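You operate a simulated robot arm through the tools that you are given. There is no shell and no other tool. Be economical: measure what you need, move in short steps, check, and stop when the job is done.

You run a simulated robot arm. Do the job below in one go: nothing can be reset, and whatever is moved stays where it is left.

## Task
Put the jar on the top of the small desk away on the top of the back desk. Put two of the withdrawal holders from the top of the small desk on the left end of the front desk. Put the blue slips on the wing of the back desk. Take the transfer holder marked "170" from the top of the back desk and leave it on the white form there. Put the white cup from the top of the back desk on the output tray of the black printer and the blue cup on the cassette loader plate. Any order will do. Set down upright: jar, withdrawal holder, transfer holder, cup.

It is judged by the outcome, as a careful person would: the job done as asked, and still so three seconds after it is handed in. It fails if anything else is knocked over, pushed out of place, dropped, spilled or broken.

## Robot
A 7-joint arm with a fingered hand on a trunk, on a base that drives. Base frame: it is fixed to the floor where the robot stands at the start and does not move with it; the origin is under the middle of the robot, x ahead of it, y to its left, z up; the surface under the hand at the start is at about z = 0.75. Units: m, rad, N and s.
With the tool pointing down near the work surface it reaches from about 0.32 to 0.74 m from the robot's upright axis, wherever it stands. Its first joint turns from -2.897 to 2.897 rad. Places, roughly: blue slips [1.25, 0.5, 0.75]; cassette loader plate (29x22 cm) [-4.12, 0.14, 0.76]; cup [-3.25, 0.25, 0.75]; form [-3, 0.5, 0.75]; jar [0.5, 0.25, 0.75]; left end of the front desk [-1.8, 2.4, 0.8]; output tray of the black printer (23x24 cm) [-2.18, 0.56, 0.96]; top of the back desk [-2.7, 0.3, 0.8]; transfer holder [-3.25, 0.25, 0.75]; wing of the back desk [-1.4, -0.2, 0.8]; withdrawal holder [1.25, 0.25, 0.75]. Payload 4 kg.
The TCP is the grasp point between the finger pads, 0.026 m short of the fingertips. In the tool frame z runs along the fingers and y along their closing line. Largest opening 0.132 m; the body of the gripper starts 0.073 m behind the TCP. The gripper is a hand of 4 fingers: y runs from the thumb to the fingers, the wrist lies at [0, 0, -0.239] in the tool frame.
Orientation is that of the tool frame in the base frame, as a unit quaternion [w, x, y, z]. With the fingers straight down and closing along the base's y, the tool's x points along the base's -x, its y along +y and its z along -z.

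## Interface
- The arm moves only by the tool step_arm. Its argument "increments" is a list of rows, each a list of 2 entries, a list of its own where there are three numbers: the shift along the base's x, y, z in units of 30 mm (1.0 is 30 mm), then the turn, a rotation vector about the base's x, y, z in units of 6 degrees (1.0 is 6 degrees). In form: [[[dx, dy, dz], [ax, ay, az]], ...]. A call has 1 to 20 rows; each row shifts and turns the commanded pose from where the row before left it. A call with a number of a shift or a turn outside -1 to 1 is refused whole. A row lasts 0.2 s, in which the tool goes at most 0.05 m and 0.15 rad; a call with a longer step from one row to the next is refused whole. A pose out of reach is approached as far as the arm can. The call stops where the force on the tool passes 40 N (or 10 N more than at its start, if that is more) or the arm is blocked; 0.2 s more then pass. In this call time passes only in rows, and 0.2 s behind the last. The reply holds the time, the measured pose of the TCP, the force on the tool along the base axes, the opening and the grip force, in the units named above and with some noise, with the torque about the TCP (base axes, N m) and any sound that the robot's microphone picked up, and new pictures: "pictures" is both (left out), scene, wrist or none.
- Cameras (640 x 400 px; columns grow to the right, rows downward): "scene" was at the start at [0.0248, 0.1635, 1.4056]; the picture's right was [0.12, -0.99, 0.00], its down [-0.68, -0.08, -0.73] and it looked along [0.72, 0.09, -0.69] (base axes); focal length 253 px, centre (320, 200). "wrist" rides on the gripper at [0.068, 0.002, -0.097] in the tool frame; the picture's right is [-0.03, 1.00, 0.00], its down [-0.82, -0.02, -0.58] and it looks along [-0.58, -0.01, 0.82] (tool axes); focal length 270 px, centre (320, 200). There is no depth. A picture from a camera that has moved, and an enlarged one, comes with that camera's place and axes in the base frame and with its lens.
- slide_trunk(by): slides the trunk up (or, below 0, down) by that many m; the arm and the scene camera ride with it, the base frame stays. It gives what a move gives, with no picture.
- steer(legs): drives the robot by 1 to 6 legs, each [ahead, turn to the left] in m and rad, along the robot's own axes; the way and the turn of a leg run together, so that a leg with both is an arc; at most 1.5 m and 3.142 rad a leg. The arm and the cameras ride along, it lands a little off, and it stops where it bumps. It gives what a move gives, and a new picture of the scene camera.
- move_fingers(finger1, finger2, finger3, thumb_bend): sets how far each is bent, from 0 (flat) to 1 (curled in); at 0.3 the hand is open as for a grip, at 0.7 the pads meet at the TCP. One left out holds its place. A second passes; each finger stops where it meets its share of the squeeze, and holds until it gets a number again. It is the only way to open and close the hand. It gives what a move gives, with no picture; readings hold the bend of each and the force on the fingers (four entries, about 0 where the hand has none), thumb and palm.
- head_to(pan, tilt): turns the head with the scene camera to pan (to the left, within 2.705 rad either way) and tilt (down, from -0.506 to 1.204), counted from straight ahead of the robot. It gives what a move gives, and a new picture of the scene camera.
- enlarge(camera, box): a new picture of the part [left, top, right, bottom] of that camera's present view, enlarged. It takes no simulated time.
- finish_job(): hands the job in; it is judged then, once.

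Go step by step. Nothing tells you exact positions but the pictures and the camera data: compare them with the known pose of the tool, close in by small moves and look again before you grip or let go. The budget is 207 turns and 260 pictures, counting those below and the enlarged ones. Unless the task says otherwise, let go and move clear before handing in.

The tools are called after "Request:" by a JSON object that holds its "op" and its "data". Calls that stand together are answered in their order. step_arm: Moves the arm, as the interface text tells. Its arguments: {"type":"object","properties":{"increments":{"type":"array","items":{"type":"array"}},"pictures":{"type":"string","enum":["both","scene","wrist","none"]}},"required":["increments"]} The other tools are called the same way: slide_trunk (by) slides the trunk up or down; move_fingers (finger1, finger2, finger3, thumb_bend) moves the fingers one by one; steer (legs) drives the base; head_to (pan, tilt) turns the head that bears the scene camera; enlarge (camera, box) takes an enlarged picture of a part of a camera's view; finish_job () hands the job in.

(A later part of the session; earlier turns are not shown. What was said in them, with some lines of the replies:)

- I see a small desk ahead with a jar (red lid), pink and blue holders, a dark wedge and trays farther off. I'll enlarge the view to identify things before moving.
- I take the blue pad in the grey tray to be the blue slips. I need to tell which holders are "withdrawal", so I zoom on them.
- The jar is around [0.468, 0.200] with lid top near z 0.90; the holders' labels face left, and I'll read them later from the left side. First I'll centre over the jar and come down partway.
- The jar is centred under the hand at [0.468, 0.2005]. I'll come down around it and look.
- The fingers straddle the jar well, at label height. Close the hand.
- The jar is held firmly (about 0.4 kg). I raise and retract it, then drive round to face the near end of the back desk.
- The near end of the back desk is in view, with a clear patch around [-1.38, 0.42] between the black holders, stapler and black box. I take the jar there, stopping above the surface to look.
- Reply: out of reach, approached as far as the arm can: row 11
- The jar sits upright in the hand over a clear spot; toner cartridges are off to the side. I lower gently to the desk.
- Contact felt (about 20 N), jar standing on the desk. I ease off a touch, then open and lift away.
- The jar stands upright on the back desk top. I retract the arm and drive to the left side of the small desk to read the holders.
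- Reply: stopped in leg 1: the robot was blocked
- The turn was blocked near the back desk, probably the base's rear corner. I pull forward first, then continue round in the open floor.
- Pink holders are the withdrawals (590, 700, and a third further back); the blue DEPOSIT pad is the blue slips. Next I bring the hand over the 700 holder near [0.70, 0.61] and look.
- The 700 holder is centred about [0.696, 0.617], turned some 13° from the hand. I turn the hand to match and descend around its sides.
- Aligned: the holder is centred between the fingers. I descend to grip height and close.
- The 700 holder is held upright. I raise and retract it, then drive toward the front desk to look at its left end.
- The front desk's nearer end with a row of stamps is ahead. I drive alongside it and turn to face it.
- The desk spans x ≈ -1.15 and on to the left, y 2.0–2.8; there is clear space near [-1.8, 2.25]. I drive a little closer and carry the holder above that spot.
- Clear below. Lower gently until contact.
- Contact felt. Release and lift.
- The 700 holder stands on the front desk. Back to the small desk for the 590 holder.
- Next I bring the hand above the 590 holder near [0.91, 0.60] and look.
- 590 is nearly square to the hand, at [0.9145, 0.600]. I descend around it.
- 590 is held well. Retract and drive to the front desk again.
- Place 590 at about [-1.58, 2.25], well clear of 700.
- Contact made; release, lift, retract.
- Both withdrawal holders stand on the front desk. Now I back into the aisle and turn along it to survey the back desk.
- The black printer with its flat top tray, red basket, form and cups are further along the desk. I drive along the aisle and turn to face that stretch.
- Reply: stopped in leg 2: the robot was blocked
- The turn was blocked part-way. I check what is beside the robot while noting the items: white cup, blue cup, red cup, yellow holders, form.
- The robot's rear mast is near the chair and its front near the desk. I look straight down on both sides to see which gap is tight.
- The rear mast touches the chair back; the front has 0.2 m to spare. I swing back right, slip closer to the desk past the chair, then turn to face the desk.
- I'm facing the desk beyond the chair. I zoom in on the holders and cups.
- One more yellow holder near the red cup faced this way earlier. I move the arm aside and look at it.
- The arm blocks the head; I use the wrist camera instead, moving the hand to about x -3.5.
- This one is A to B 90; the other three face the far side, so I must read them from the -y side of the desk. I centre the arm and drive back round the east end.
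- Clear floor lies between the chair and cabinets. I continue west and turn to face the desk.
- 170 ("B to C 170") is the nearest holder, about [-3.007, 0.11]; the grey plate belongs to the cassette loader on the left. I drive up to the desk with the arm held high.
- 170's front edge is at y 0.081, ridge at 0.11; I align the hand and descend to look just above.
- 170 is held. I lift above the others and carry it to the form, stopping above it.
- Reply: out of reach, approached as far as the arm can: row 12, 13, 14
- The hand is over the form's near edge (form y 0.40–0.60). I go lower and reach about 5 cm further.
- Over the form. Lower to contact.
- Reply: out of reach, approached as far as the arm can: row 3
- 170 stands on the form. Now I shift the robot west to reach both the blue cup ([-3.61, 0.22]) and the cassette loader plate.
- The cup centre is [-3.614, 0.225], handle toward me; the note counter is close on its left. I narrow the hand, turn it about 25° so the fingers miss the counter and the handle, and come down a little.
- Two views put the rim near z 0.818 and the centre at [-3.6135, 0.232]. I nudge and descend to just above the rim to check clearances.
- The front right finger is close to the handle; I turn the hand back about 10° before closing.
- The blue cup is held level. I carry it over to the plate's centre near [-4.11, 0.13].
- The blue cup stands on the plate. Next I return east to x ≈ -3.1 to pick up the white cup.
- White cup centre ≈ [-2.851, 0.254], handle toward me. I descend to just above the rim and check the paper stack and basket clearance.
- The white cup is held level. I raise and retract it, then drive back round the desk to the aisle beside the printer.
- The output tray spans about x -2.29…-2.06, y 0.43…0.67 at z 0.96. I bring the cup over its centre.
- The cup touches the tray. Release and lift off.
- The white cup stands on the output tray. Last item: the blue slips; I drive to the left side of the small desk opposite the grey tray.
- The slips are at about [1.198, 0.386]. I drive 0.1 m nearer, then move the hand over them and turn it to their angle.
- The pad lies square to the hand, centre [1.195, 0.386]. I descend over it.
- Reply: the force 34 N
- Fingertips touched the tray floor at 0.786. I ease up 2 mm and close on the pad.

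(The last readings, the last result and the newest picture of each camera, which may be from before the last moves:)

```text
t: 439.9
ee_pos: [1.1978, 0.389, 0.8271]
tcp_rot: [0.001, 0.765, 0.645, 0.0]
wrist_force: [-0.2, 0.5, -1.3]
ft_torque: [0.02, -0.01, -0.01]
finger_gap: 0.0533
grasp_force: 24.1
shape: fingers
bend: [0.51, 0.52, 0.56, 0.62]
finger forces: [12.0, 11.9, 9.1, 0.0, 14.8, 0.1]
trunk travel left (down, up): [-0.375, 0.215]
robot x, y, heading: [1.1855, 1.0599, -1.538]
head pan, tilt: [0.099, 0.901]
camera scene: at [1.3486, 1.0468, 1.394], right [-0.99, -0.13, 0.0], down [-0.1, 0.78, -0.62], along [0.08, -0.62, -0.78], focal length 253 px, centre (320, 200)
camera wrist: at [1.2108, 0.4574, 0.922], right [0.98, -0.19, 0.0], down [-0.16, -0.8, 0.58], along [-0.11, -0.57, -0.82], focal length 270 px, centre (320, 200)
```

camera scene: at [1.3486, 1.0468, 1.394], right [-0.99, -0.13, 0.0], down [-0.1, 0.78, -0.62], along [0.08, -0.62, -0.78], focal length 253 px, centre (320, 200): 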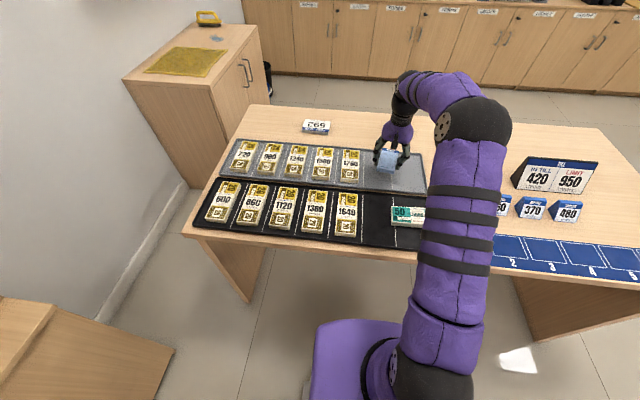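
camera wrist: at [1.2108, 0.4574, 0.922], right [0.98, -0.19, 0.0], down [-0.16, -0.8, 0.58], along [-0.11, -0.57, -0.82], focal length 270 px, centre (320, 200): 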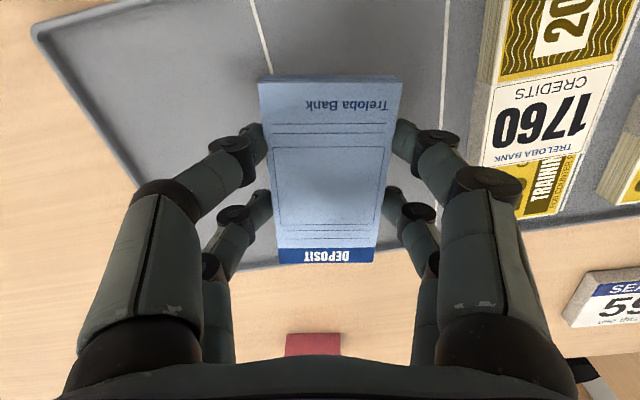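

The pad is held level. I lift and retract, then drive round to the east side of the back desk's wing.

Request:
{"op": "step_arm", "data": {"increments": [[[0, 0, 1], [0, 0, 0]], [[0, 0, 1], [0, 0, 0]], [[0, 0, 1], [0, 0, 0]], [[0, 0, 1], [0, 0, 0]], [[0, 0, 1], [0, 0, 0]], [[0, 1, 1], [0, 0, 0]], [[0, 1, 1], [0, 0, 0]], [[0, 1, 0], [0, 0, 0]], [[0, 1, 0], [0, 0, 0]], [[0, 1, 0], [0, 0, 0]], [[0, 1, 0], [0, 0, 0]], [[0, 1, 0], [0, 0, 0]], [[0, 1, 0], [0, 0, 0]], [[0, 1, 0], [0, 0, 0]]], "pictures": "none"}}

Request:
{"op": "steer", "data": {"legs": [[-0.1, 0], [0, -1.6], [0.9, 0], [0.85, 0], [0, 1.57]]}}

```text
t: 442.9
ee_pos: [1.199, 0.6592, 1.0381]
tcp_rot: [0.0, 0.765, 0.644, 0.0]
wrist_force: [-0.2, 0.3, -0.7]
ft_torque: [-0.01, 0.04, 0.02]
finger_gap: 0.0528
grasp_force: 24.3
shape: fingers
bend: [0.51, 0.52, 0.56, 0.62]
finger forces: [12.0, 11.9, 9.1, 0.0, 14.7, 0.1]
trunk travel left (down, up): [-0.375, 0.215]
robot x, y, heading: [1.1848, 1.0543, -1.537]
head pan, tilt: [0.099, 0.901]
```

```text
t: 461.0
ee_pos: [-0.5411, 0.7285, 1.0387]
tcp_rot: [0.0, 0.763, 0.647, 0.0]
wrist_force: [-0.3, 0.0, -0.7]
ft_torque: [0.04, 0.02, -0.04]
finger_gap: 0.053
grasp_force: 23.9
shape: fingers
bend: [0.51, 0.52, 0.56, 0.62]
finger forces: [12.0, 11.8, 9.1, 0.0, 14.7, 0.0]
trunk travel left (down, up): [-0.375, 0.215]
robot x, y, heading: [-0.552, 1.1194, -1.535]
head pan, tilt: [0.099, 0.901]
camera scene: at [-0.3927, 1.1169, 1.394], right [-0.99, -0.14, 0.0], down [-0.11, 0.78, -0.62], along [0.09, -0.62, -0.78], focal length 253 px, centre (320, 200)
```

scene: 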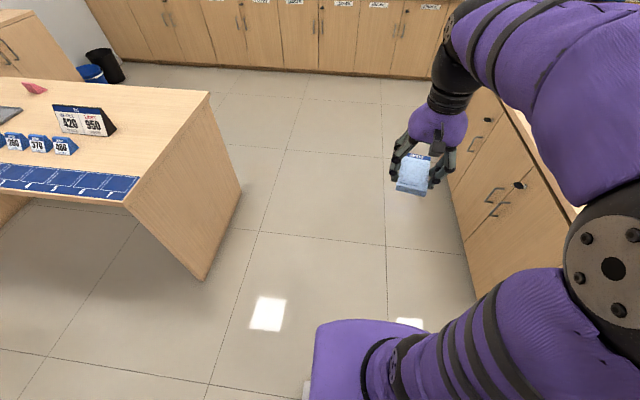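

Request:
{"op": "steer", "data": {"legs": [[1.33, 0], [0, -1.6], [0.15, 0]]}}

```text
t: 472.9
ee_pos: [-1.0594, -0.206, 1.0385]
tcp_rot: [0.0, 0.995, -0.101, -0.001]
wrist_force: [0.2, 1.2, -0.6]
ft_torque: [0.0, -0.02, 0.02]
finger_gap: 0.0529
grasp_force: 23.7
shape: fingers
bend: [0.51, 0.52, 0.56, 0.62]
finger forces: [11.9, 11.7, 9.1, 0.0, 14.6, 0.0]
trunk travel left (down, up): [-0.375, 0.215]
robot x, y, heading: [-0.6609, -0.2065, -3.14]
head pan, tilt: [0.099, 0.901]
camera scene: at [-0.6746, -0.3654, 1.3941], right [-0.1, 0.99, 0.0], down [0.78, 0.08, -0.62], along [-0.62, -0.06, -0.78], focal length 253 px, centre (320, 200)
```

scene: 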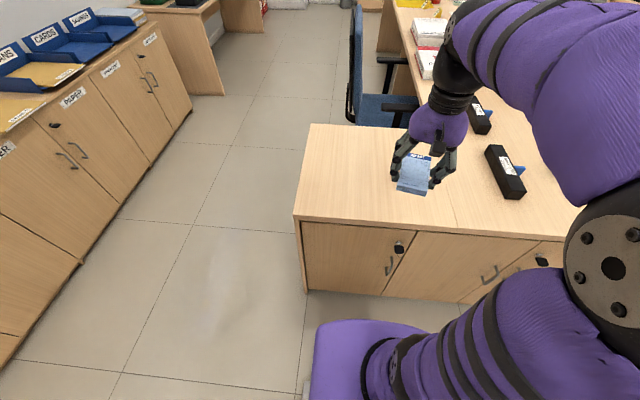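

The wing spans x -1.60…-1.11, y -0.50…0 and is clear. I bring the pad over its middle and lower.

Request:
{"op": "step_arm", "data": {"increments": [[[-0.95, -0.15, 0], [0, 0, 0]], [[-0.95, -0.15, 0], [0, 0, 0]], [[-0.95, -0.15, 0], [0, 0, 0]], [[-0.95, -0.15, 0], [0, 0, 0]], [[-0.95, -0.15, 0], [0, 0, 0]], [[-0.95, -0.15, 0], [0, 0, 0]], [[-0.95, -0.15, 0], [0, 0, 0]], [[-0.95, -0.15, -0.5], [0, 0, 0]], [[-0.9, -0.15, -1], [0, 0, 0]], [[-0.4, 0, -1], [0, 0, 0]], [[0, 0, -1], [0, 0, 0]], [[0, 0, -1], [0, 0, 0]], [[0, 0, -1], [0, 0, 0]], [[0, 0, -1], [0, 0, 0]], [[0, 0, -0.8], [0, 0, 0]]], "pictures": "both"}}

```text
t: 476.1
ee_pos: [-1.3269, -0.2471, 0.8182]
tcp_rot: [0.0, 0.995, -0.1, 0.001]
wrist_force: [-0.4, -0.3, -1.4]
ft_torque: [-0.01, 0.01, -0.01]
finger_gap: 0.053
grasp_force: 23.6
shape: fingers
bend: [0.51, 0.52, 0.56, 0.62]
finger forces: [11.9, 11.8, 9.1, 0.0, 14.6, 0.0]
trunk travel left (down, up): [-0.375, 0.215]
robot x, y, heading: [-0.6602, -0.2042, -3.14]
head pan, tilt: [0.099, 0.901]
camera scene: at [-0.6747, -0.3654, 1.394], right [-0.1, 0.99, 0.0], down [0.78, 0.08, -0.62], along [-0.62, -0.06, -0.78], focal length 253 px, centre (320, 200)
camera wrist: at [-1.2618, -0.261, 0.9137], right [-0.23, -0.97, 0.0], down [-0.8, 0.18, 0.58], along [-0.56, 0.13, -0.82], focal length 270 px, centre (320, 200)
```

scene: 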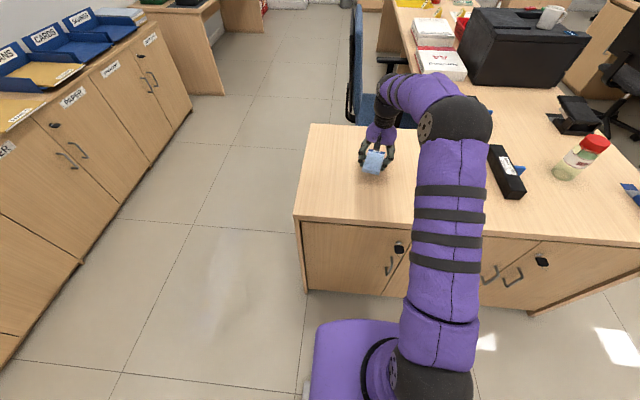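
wrist: 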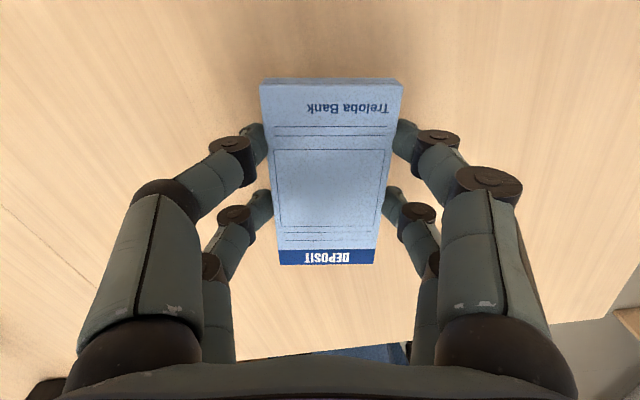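

Request:
{"op": "step_arm", "data": {"increments": [[[0, 0, -0.7], [0, 0, 0]], [[0, 0, -0.3], [0, 0, 0]], [[0, 0, -0.15], [0, 0, 0]], [[0, 0, 0], [0, 0, 0]]], "pictures": "none"}}

```text
t: 477.1
ee_pos: [-1.328, -0.2462, 0.7855]
tcp_rot: [0.0, 0.995, -0.101, 0.0]
wrist_force: [0.2, -0.1, -2.0]
ft_torque: [0.04, -0.02, 0.0]
finger_gap: 0.0531
grasp_force: 23.7
shape: fingers
bend: [0.51, 0.52, 0.56, 0.62]
finger forces: [12.0, 11.8, 9.1, 0.0, 14.6, 0.1]
trunk travel left (down, up): [-0.375, 0.215]
robot x, y, heading: [-0.6606, -0.2072, -3.137]
head pan, tilt: [0.099, 0.901]
```

Request:
{"op": "step_arm", "data": {"increments": [[[0, 0, -0.1], [0, 0, 0]], [[0, 0, -0.07], [0, 0, 0]], [[0, 0, 0], [0, 0, 0]]], "pictures": "none"}}

```text
t: 477.9
ee_pos: [-1.3272, -0.2461, 0.783]
tcp_rot: [0.001, 0.995, -0.101, -0.003]
wrist_force: [1.8, 0.9, 22.0]
ft_torque: [-0.75, 0.04, 0.07]
finger_gap: 0.053
grasp_force: 31.9
shape: fingers
bend: [0.52, 0.52, 0.56, 0.62]
finger forces: [21.5, 18.2, 10.1, 0.0, 14.6, 0.0]
trunk travel left (down, up): [-0.375, 0.215]
robot x, y, heading: [-0.6609, -0.2063, -3.139]
head pan, tilt: [0.099, 0.901]
```

The pad/fingertips touch the wing. I ease up slightly, release, and lift away.

Request:
{"op": "step_arm", "data": {"increments": [[[0, 0, 0.06], [0, 0, 0]]], "pictures": "none"}}

Request:
{"op": "move_fingers", "data": {"finger1": 0.4, "finger2": 0.4, "finger3": 0.4, "thumb_bend": 0.4}}

Request:
{"op": "step_arm", "data": {"increments": [[[0, 0, 0.5], [0, 0, 0]], [[0, 0, 1], [0, 0, 0]], [[0, 0, 1], [0, 0, 0]], [[0, 0, 1], [0, 0, 0]], [[0, 0, 1], [0, 0, 0]], [[0, 0, 1], [0, 0, 0]], [[1, 0, 1], [0, 0, 0]], [[1, 0, 1], [0, 0, 0]], [[1, 0, 0], [0, 0, 0]], [[1, 0, 0], [0, 0, 0]], [[1, 0, 0], [0, 0, 0]], [[1, 0, 0], [0, 0, 0]], [[1, 0, 0], [0, 0, 0]], [[1, 0, 0], [0, 0, 0]]], "pictures": "both"}}

```text
t: 478.3
ee_pos: [-1.3279, -0.2468, 0.7827]
tcp_rot: [0.0, 0.995, -0.102, -0.003]
wrist_force: [-4.5, 1.1, 19.9]
ft_torque: [-0.71, 0.3, -0.14]
finger_gap: 0.0529
grasp_force: 30.6
shape: fingers
bend: [0.52, 0.52, 0.56, 0.62]
finger forces: [19.1, 18.7, 9.7, 0.0, 14.4, 0.1]
trunk travel left (down, up): [-0.375, 0.215]
robot x, y, heading: [-0.6606, -0.2054, -3.142]
head pan, tilt: [0.099, 0.901]
```

```text
t: 479.3
ee_pos: [-1.326, -0.2464, 0.7798]
tcp_rot: [-0.001, 0.995, -0.101, 0.001]
wrist_force: [0.0, -0.9, 2.3]
ft_torque: [0.03, 0.02, -0.02]
finger_gap: 0.1
grasp_force: 0.8
shape: fingers
bend: [0.4, 0.4, 0.4, 0.4]
finger forces: [0.2, 0.1, 1.3, 0.1, 0.0, 0.0]
trunk travel left (down, up): [-0.375, 0.215]
robot x, y, heading: [-0.6646, -0.2054, -3.142]
head pan, tilt: [0.099, 0.901]
```

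```text
t: 482.3
ee_pos: [-1.0851, -0.2459, 1.0058]
tcp_rot: [0.0, 0.995, -0.101, 0.001]
wrist_force: [-1.0, -0.5, 0.7]
ft_torque: [0.03, 0.01, 0.01]
finger_gap: 0.1001
grasp_force: 0.0
shape: fingers
bend: [0.4, 0.4, 0.4, 0.4]
finger forces: [0.0, 0.0, 0.0, 0.1, 0.0, 0.0]
trunk travel left (down, up): [-0.375, 0.215]
robot x, y, heading: [-0.6631, -0.2056, -3.139]
head pan, tilt: [0.099, 0.901]
camera scene: at [-0.6747, -0.3655, 1.3941], right [-0.1, 0.99, 0.0], down [0.78, 0.08, -0.62], along [-0.62, -0.06, -0.78], focal length 253 px, centre (320, 200)
camera wrist: at [-1.02, -0.2609, 1.102], right [-0.23, -0.97, 0.0], down [-0.8, 0.18, 0.58], along [-0.56, 0.13, -0.82], focal length 270 px, centre (320, 200)
```

scene: 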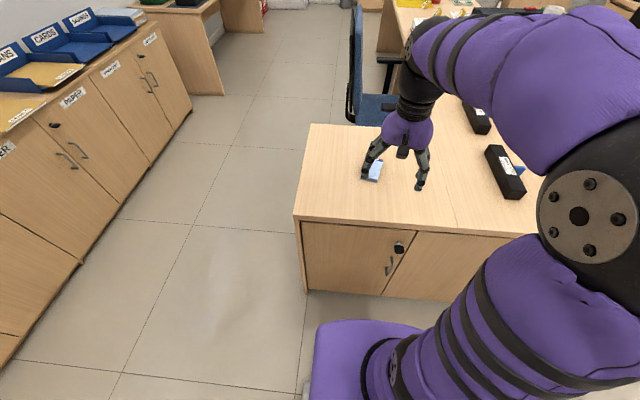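
wrist: 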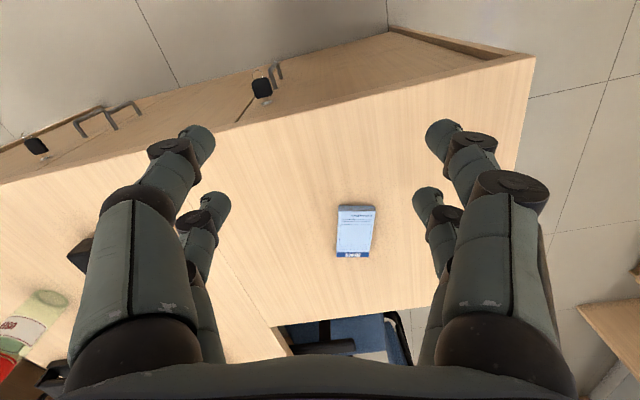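

The slips lie on the wing, and the jar, two withdrawal holders, 170 holder, white cup and blue cup are all set down upright. The arm is clear, so I hand in.

Request:
{"op": "finish_job", "data": {}}

```text
The job is handed in.
```

I did every part of the job and handed it in; each item looked right in the pictures after I let go.

- **Jar:** upright on the top of the back desk, near the toner cartridges.
- **Withdrawal holders:** 700 and 590, both upright on the left end of the front desk.
- **Blue slips:** lying flat on the wing of the back desk.
- **Transfer holder "170":** upright on the white form.
- **White cup:** upright on the output tray of the black printer.
- **Blue cup:** upright on the cassette loader plate.

The base was blocked twice while turning: once beside the back desk, and once when its rear touched the chair at the front desk. It stopped both times. The chair's position measured the same before and after to within about 5 cm; I didn't check the back desk separately.
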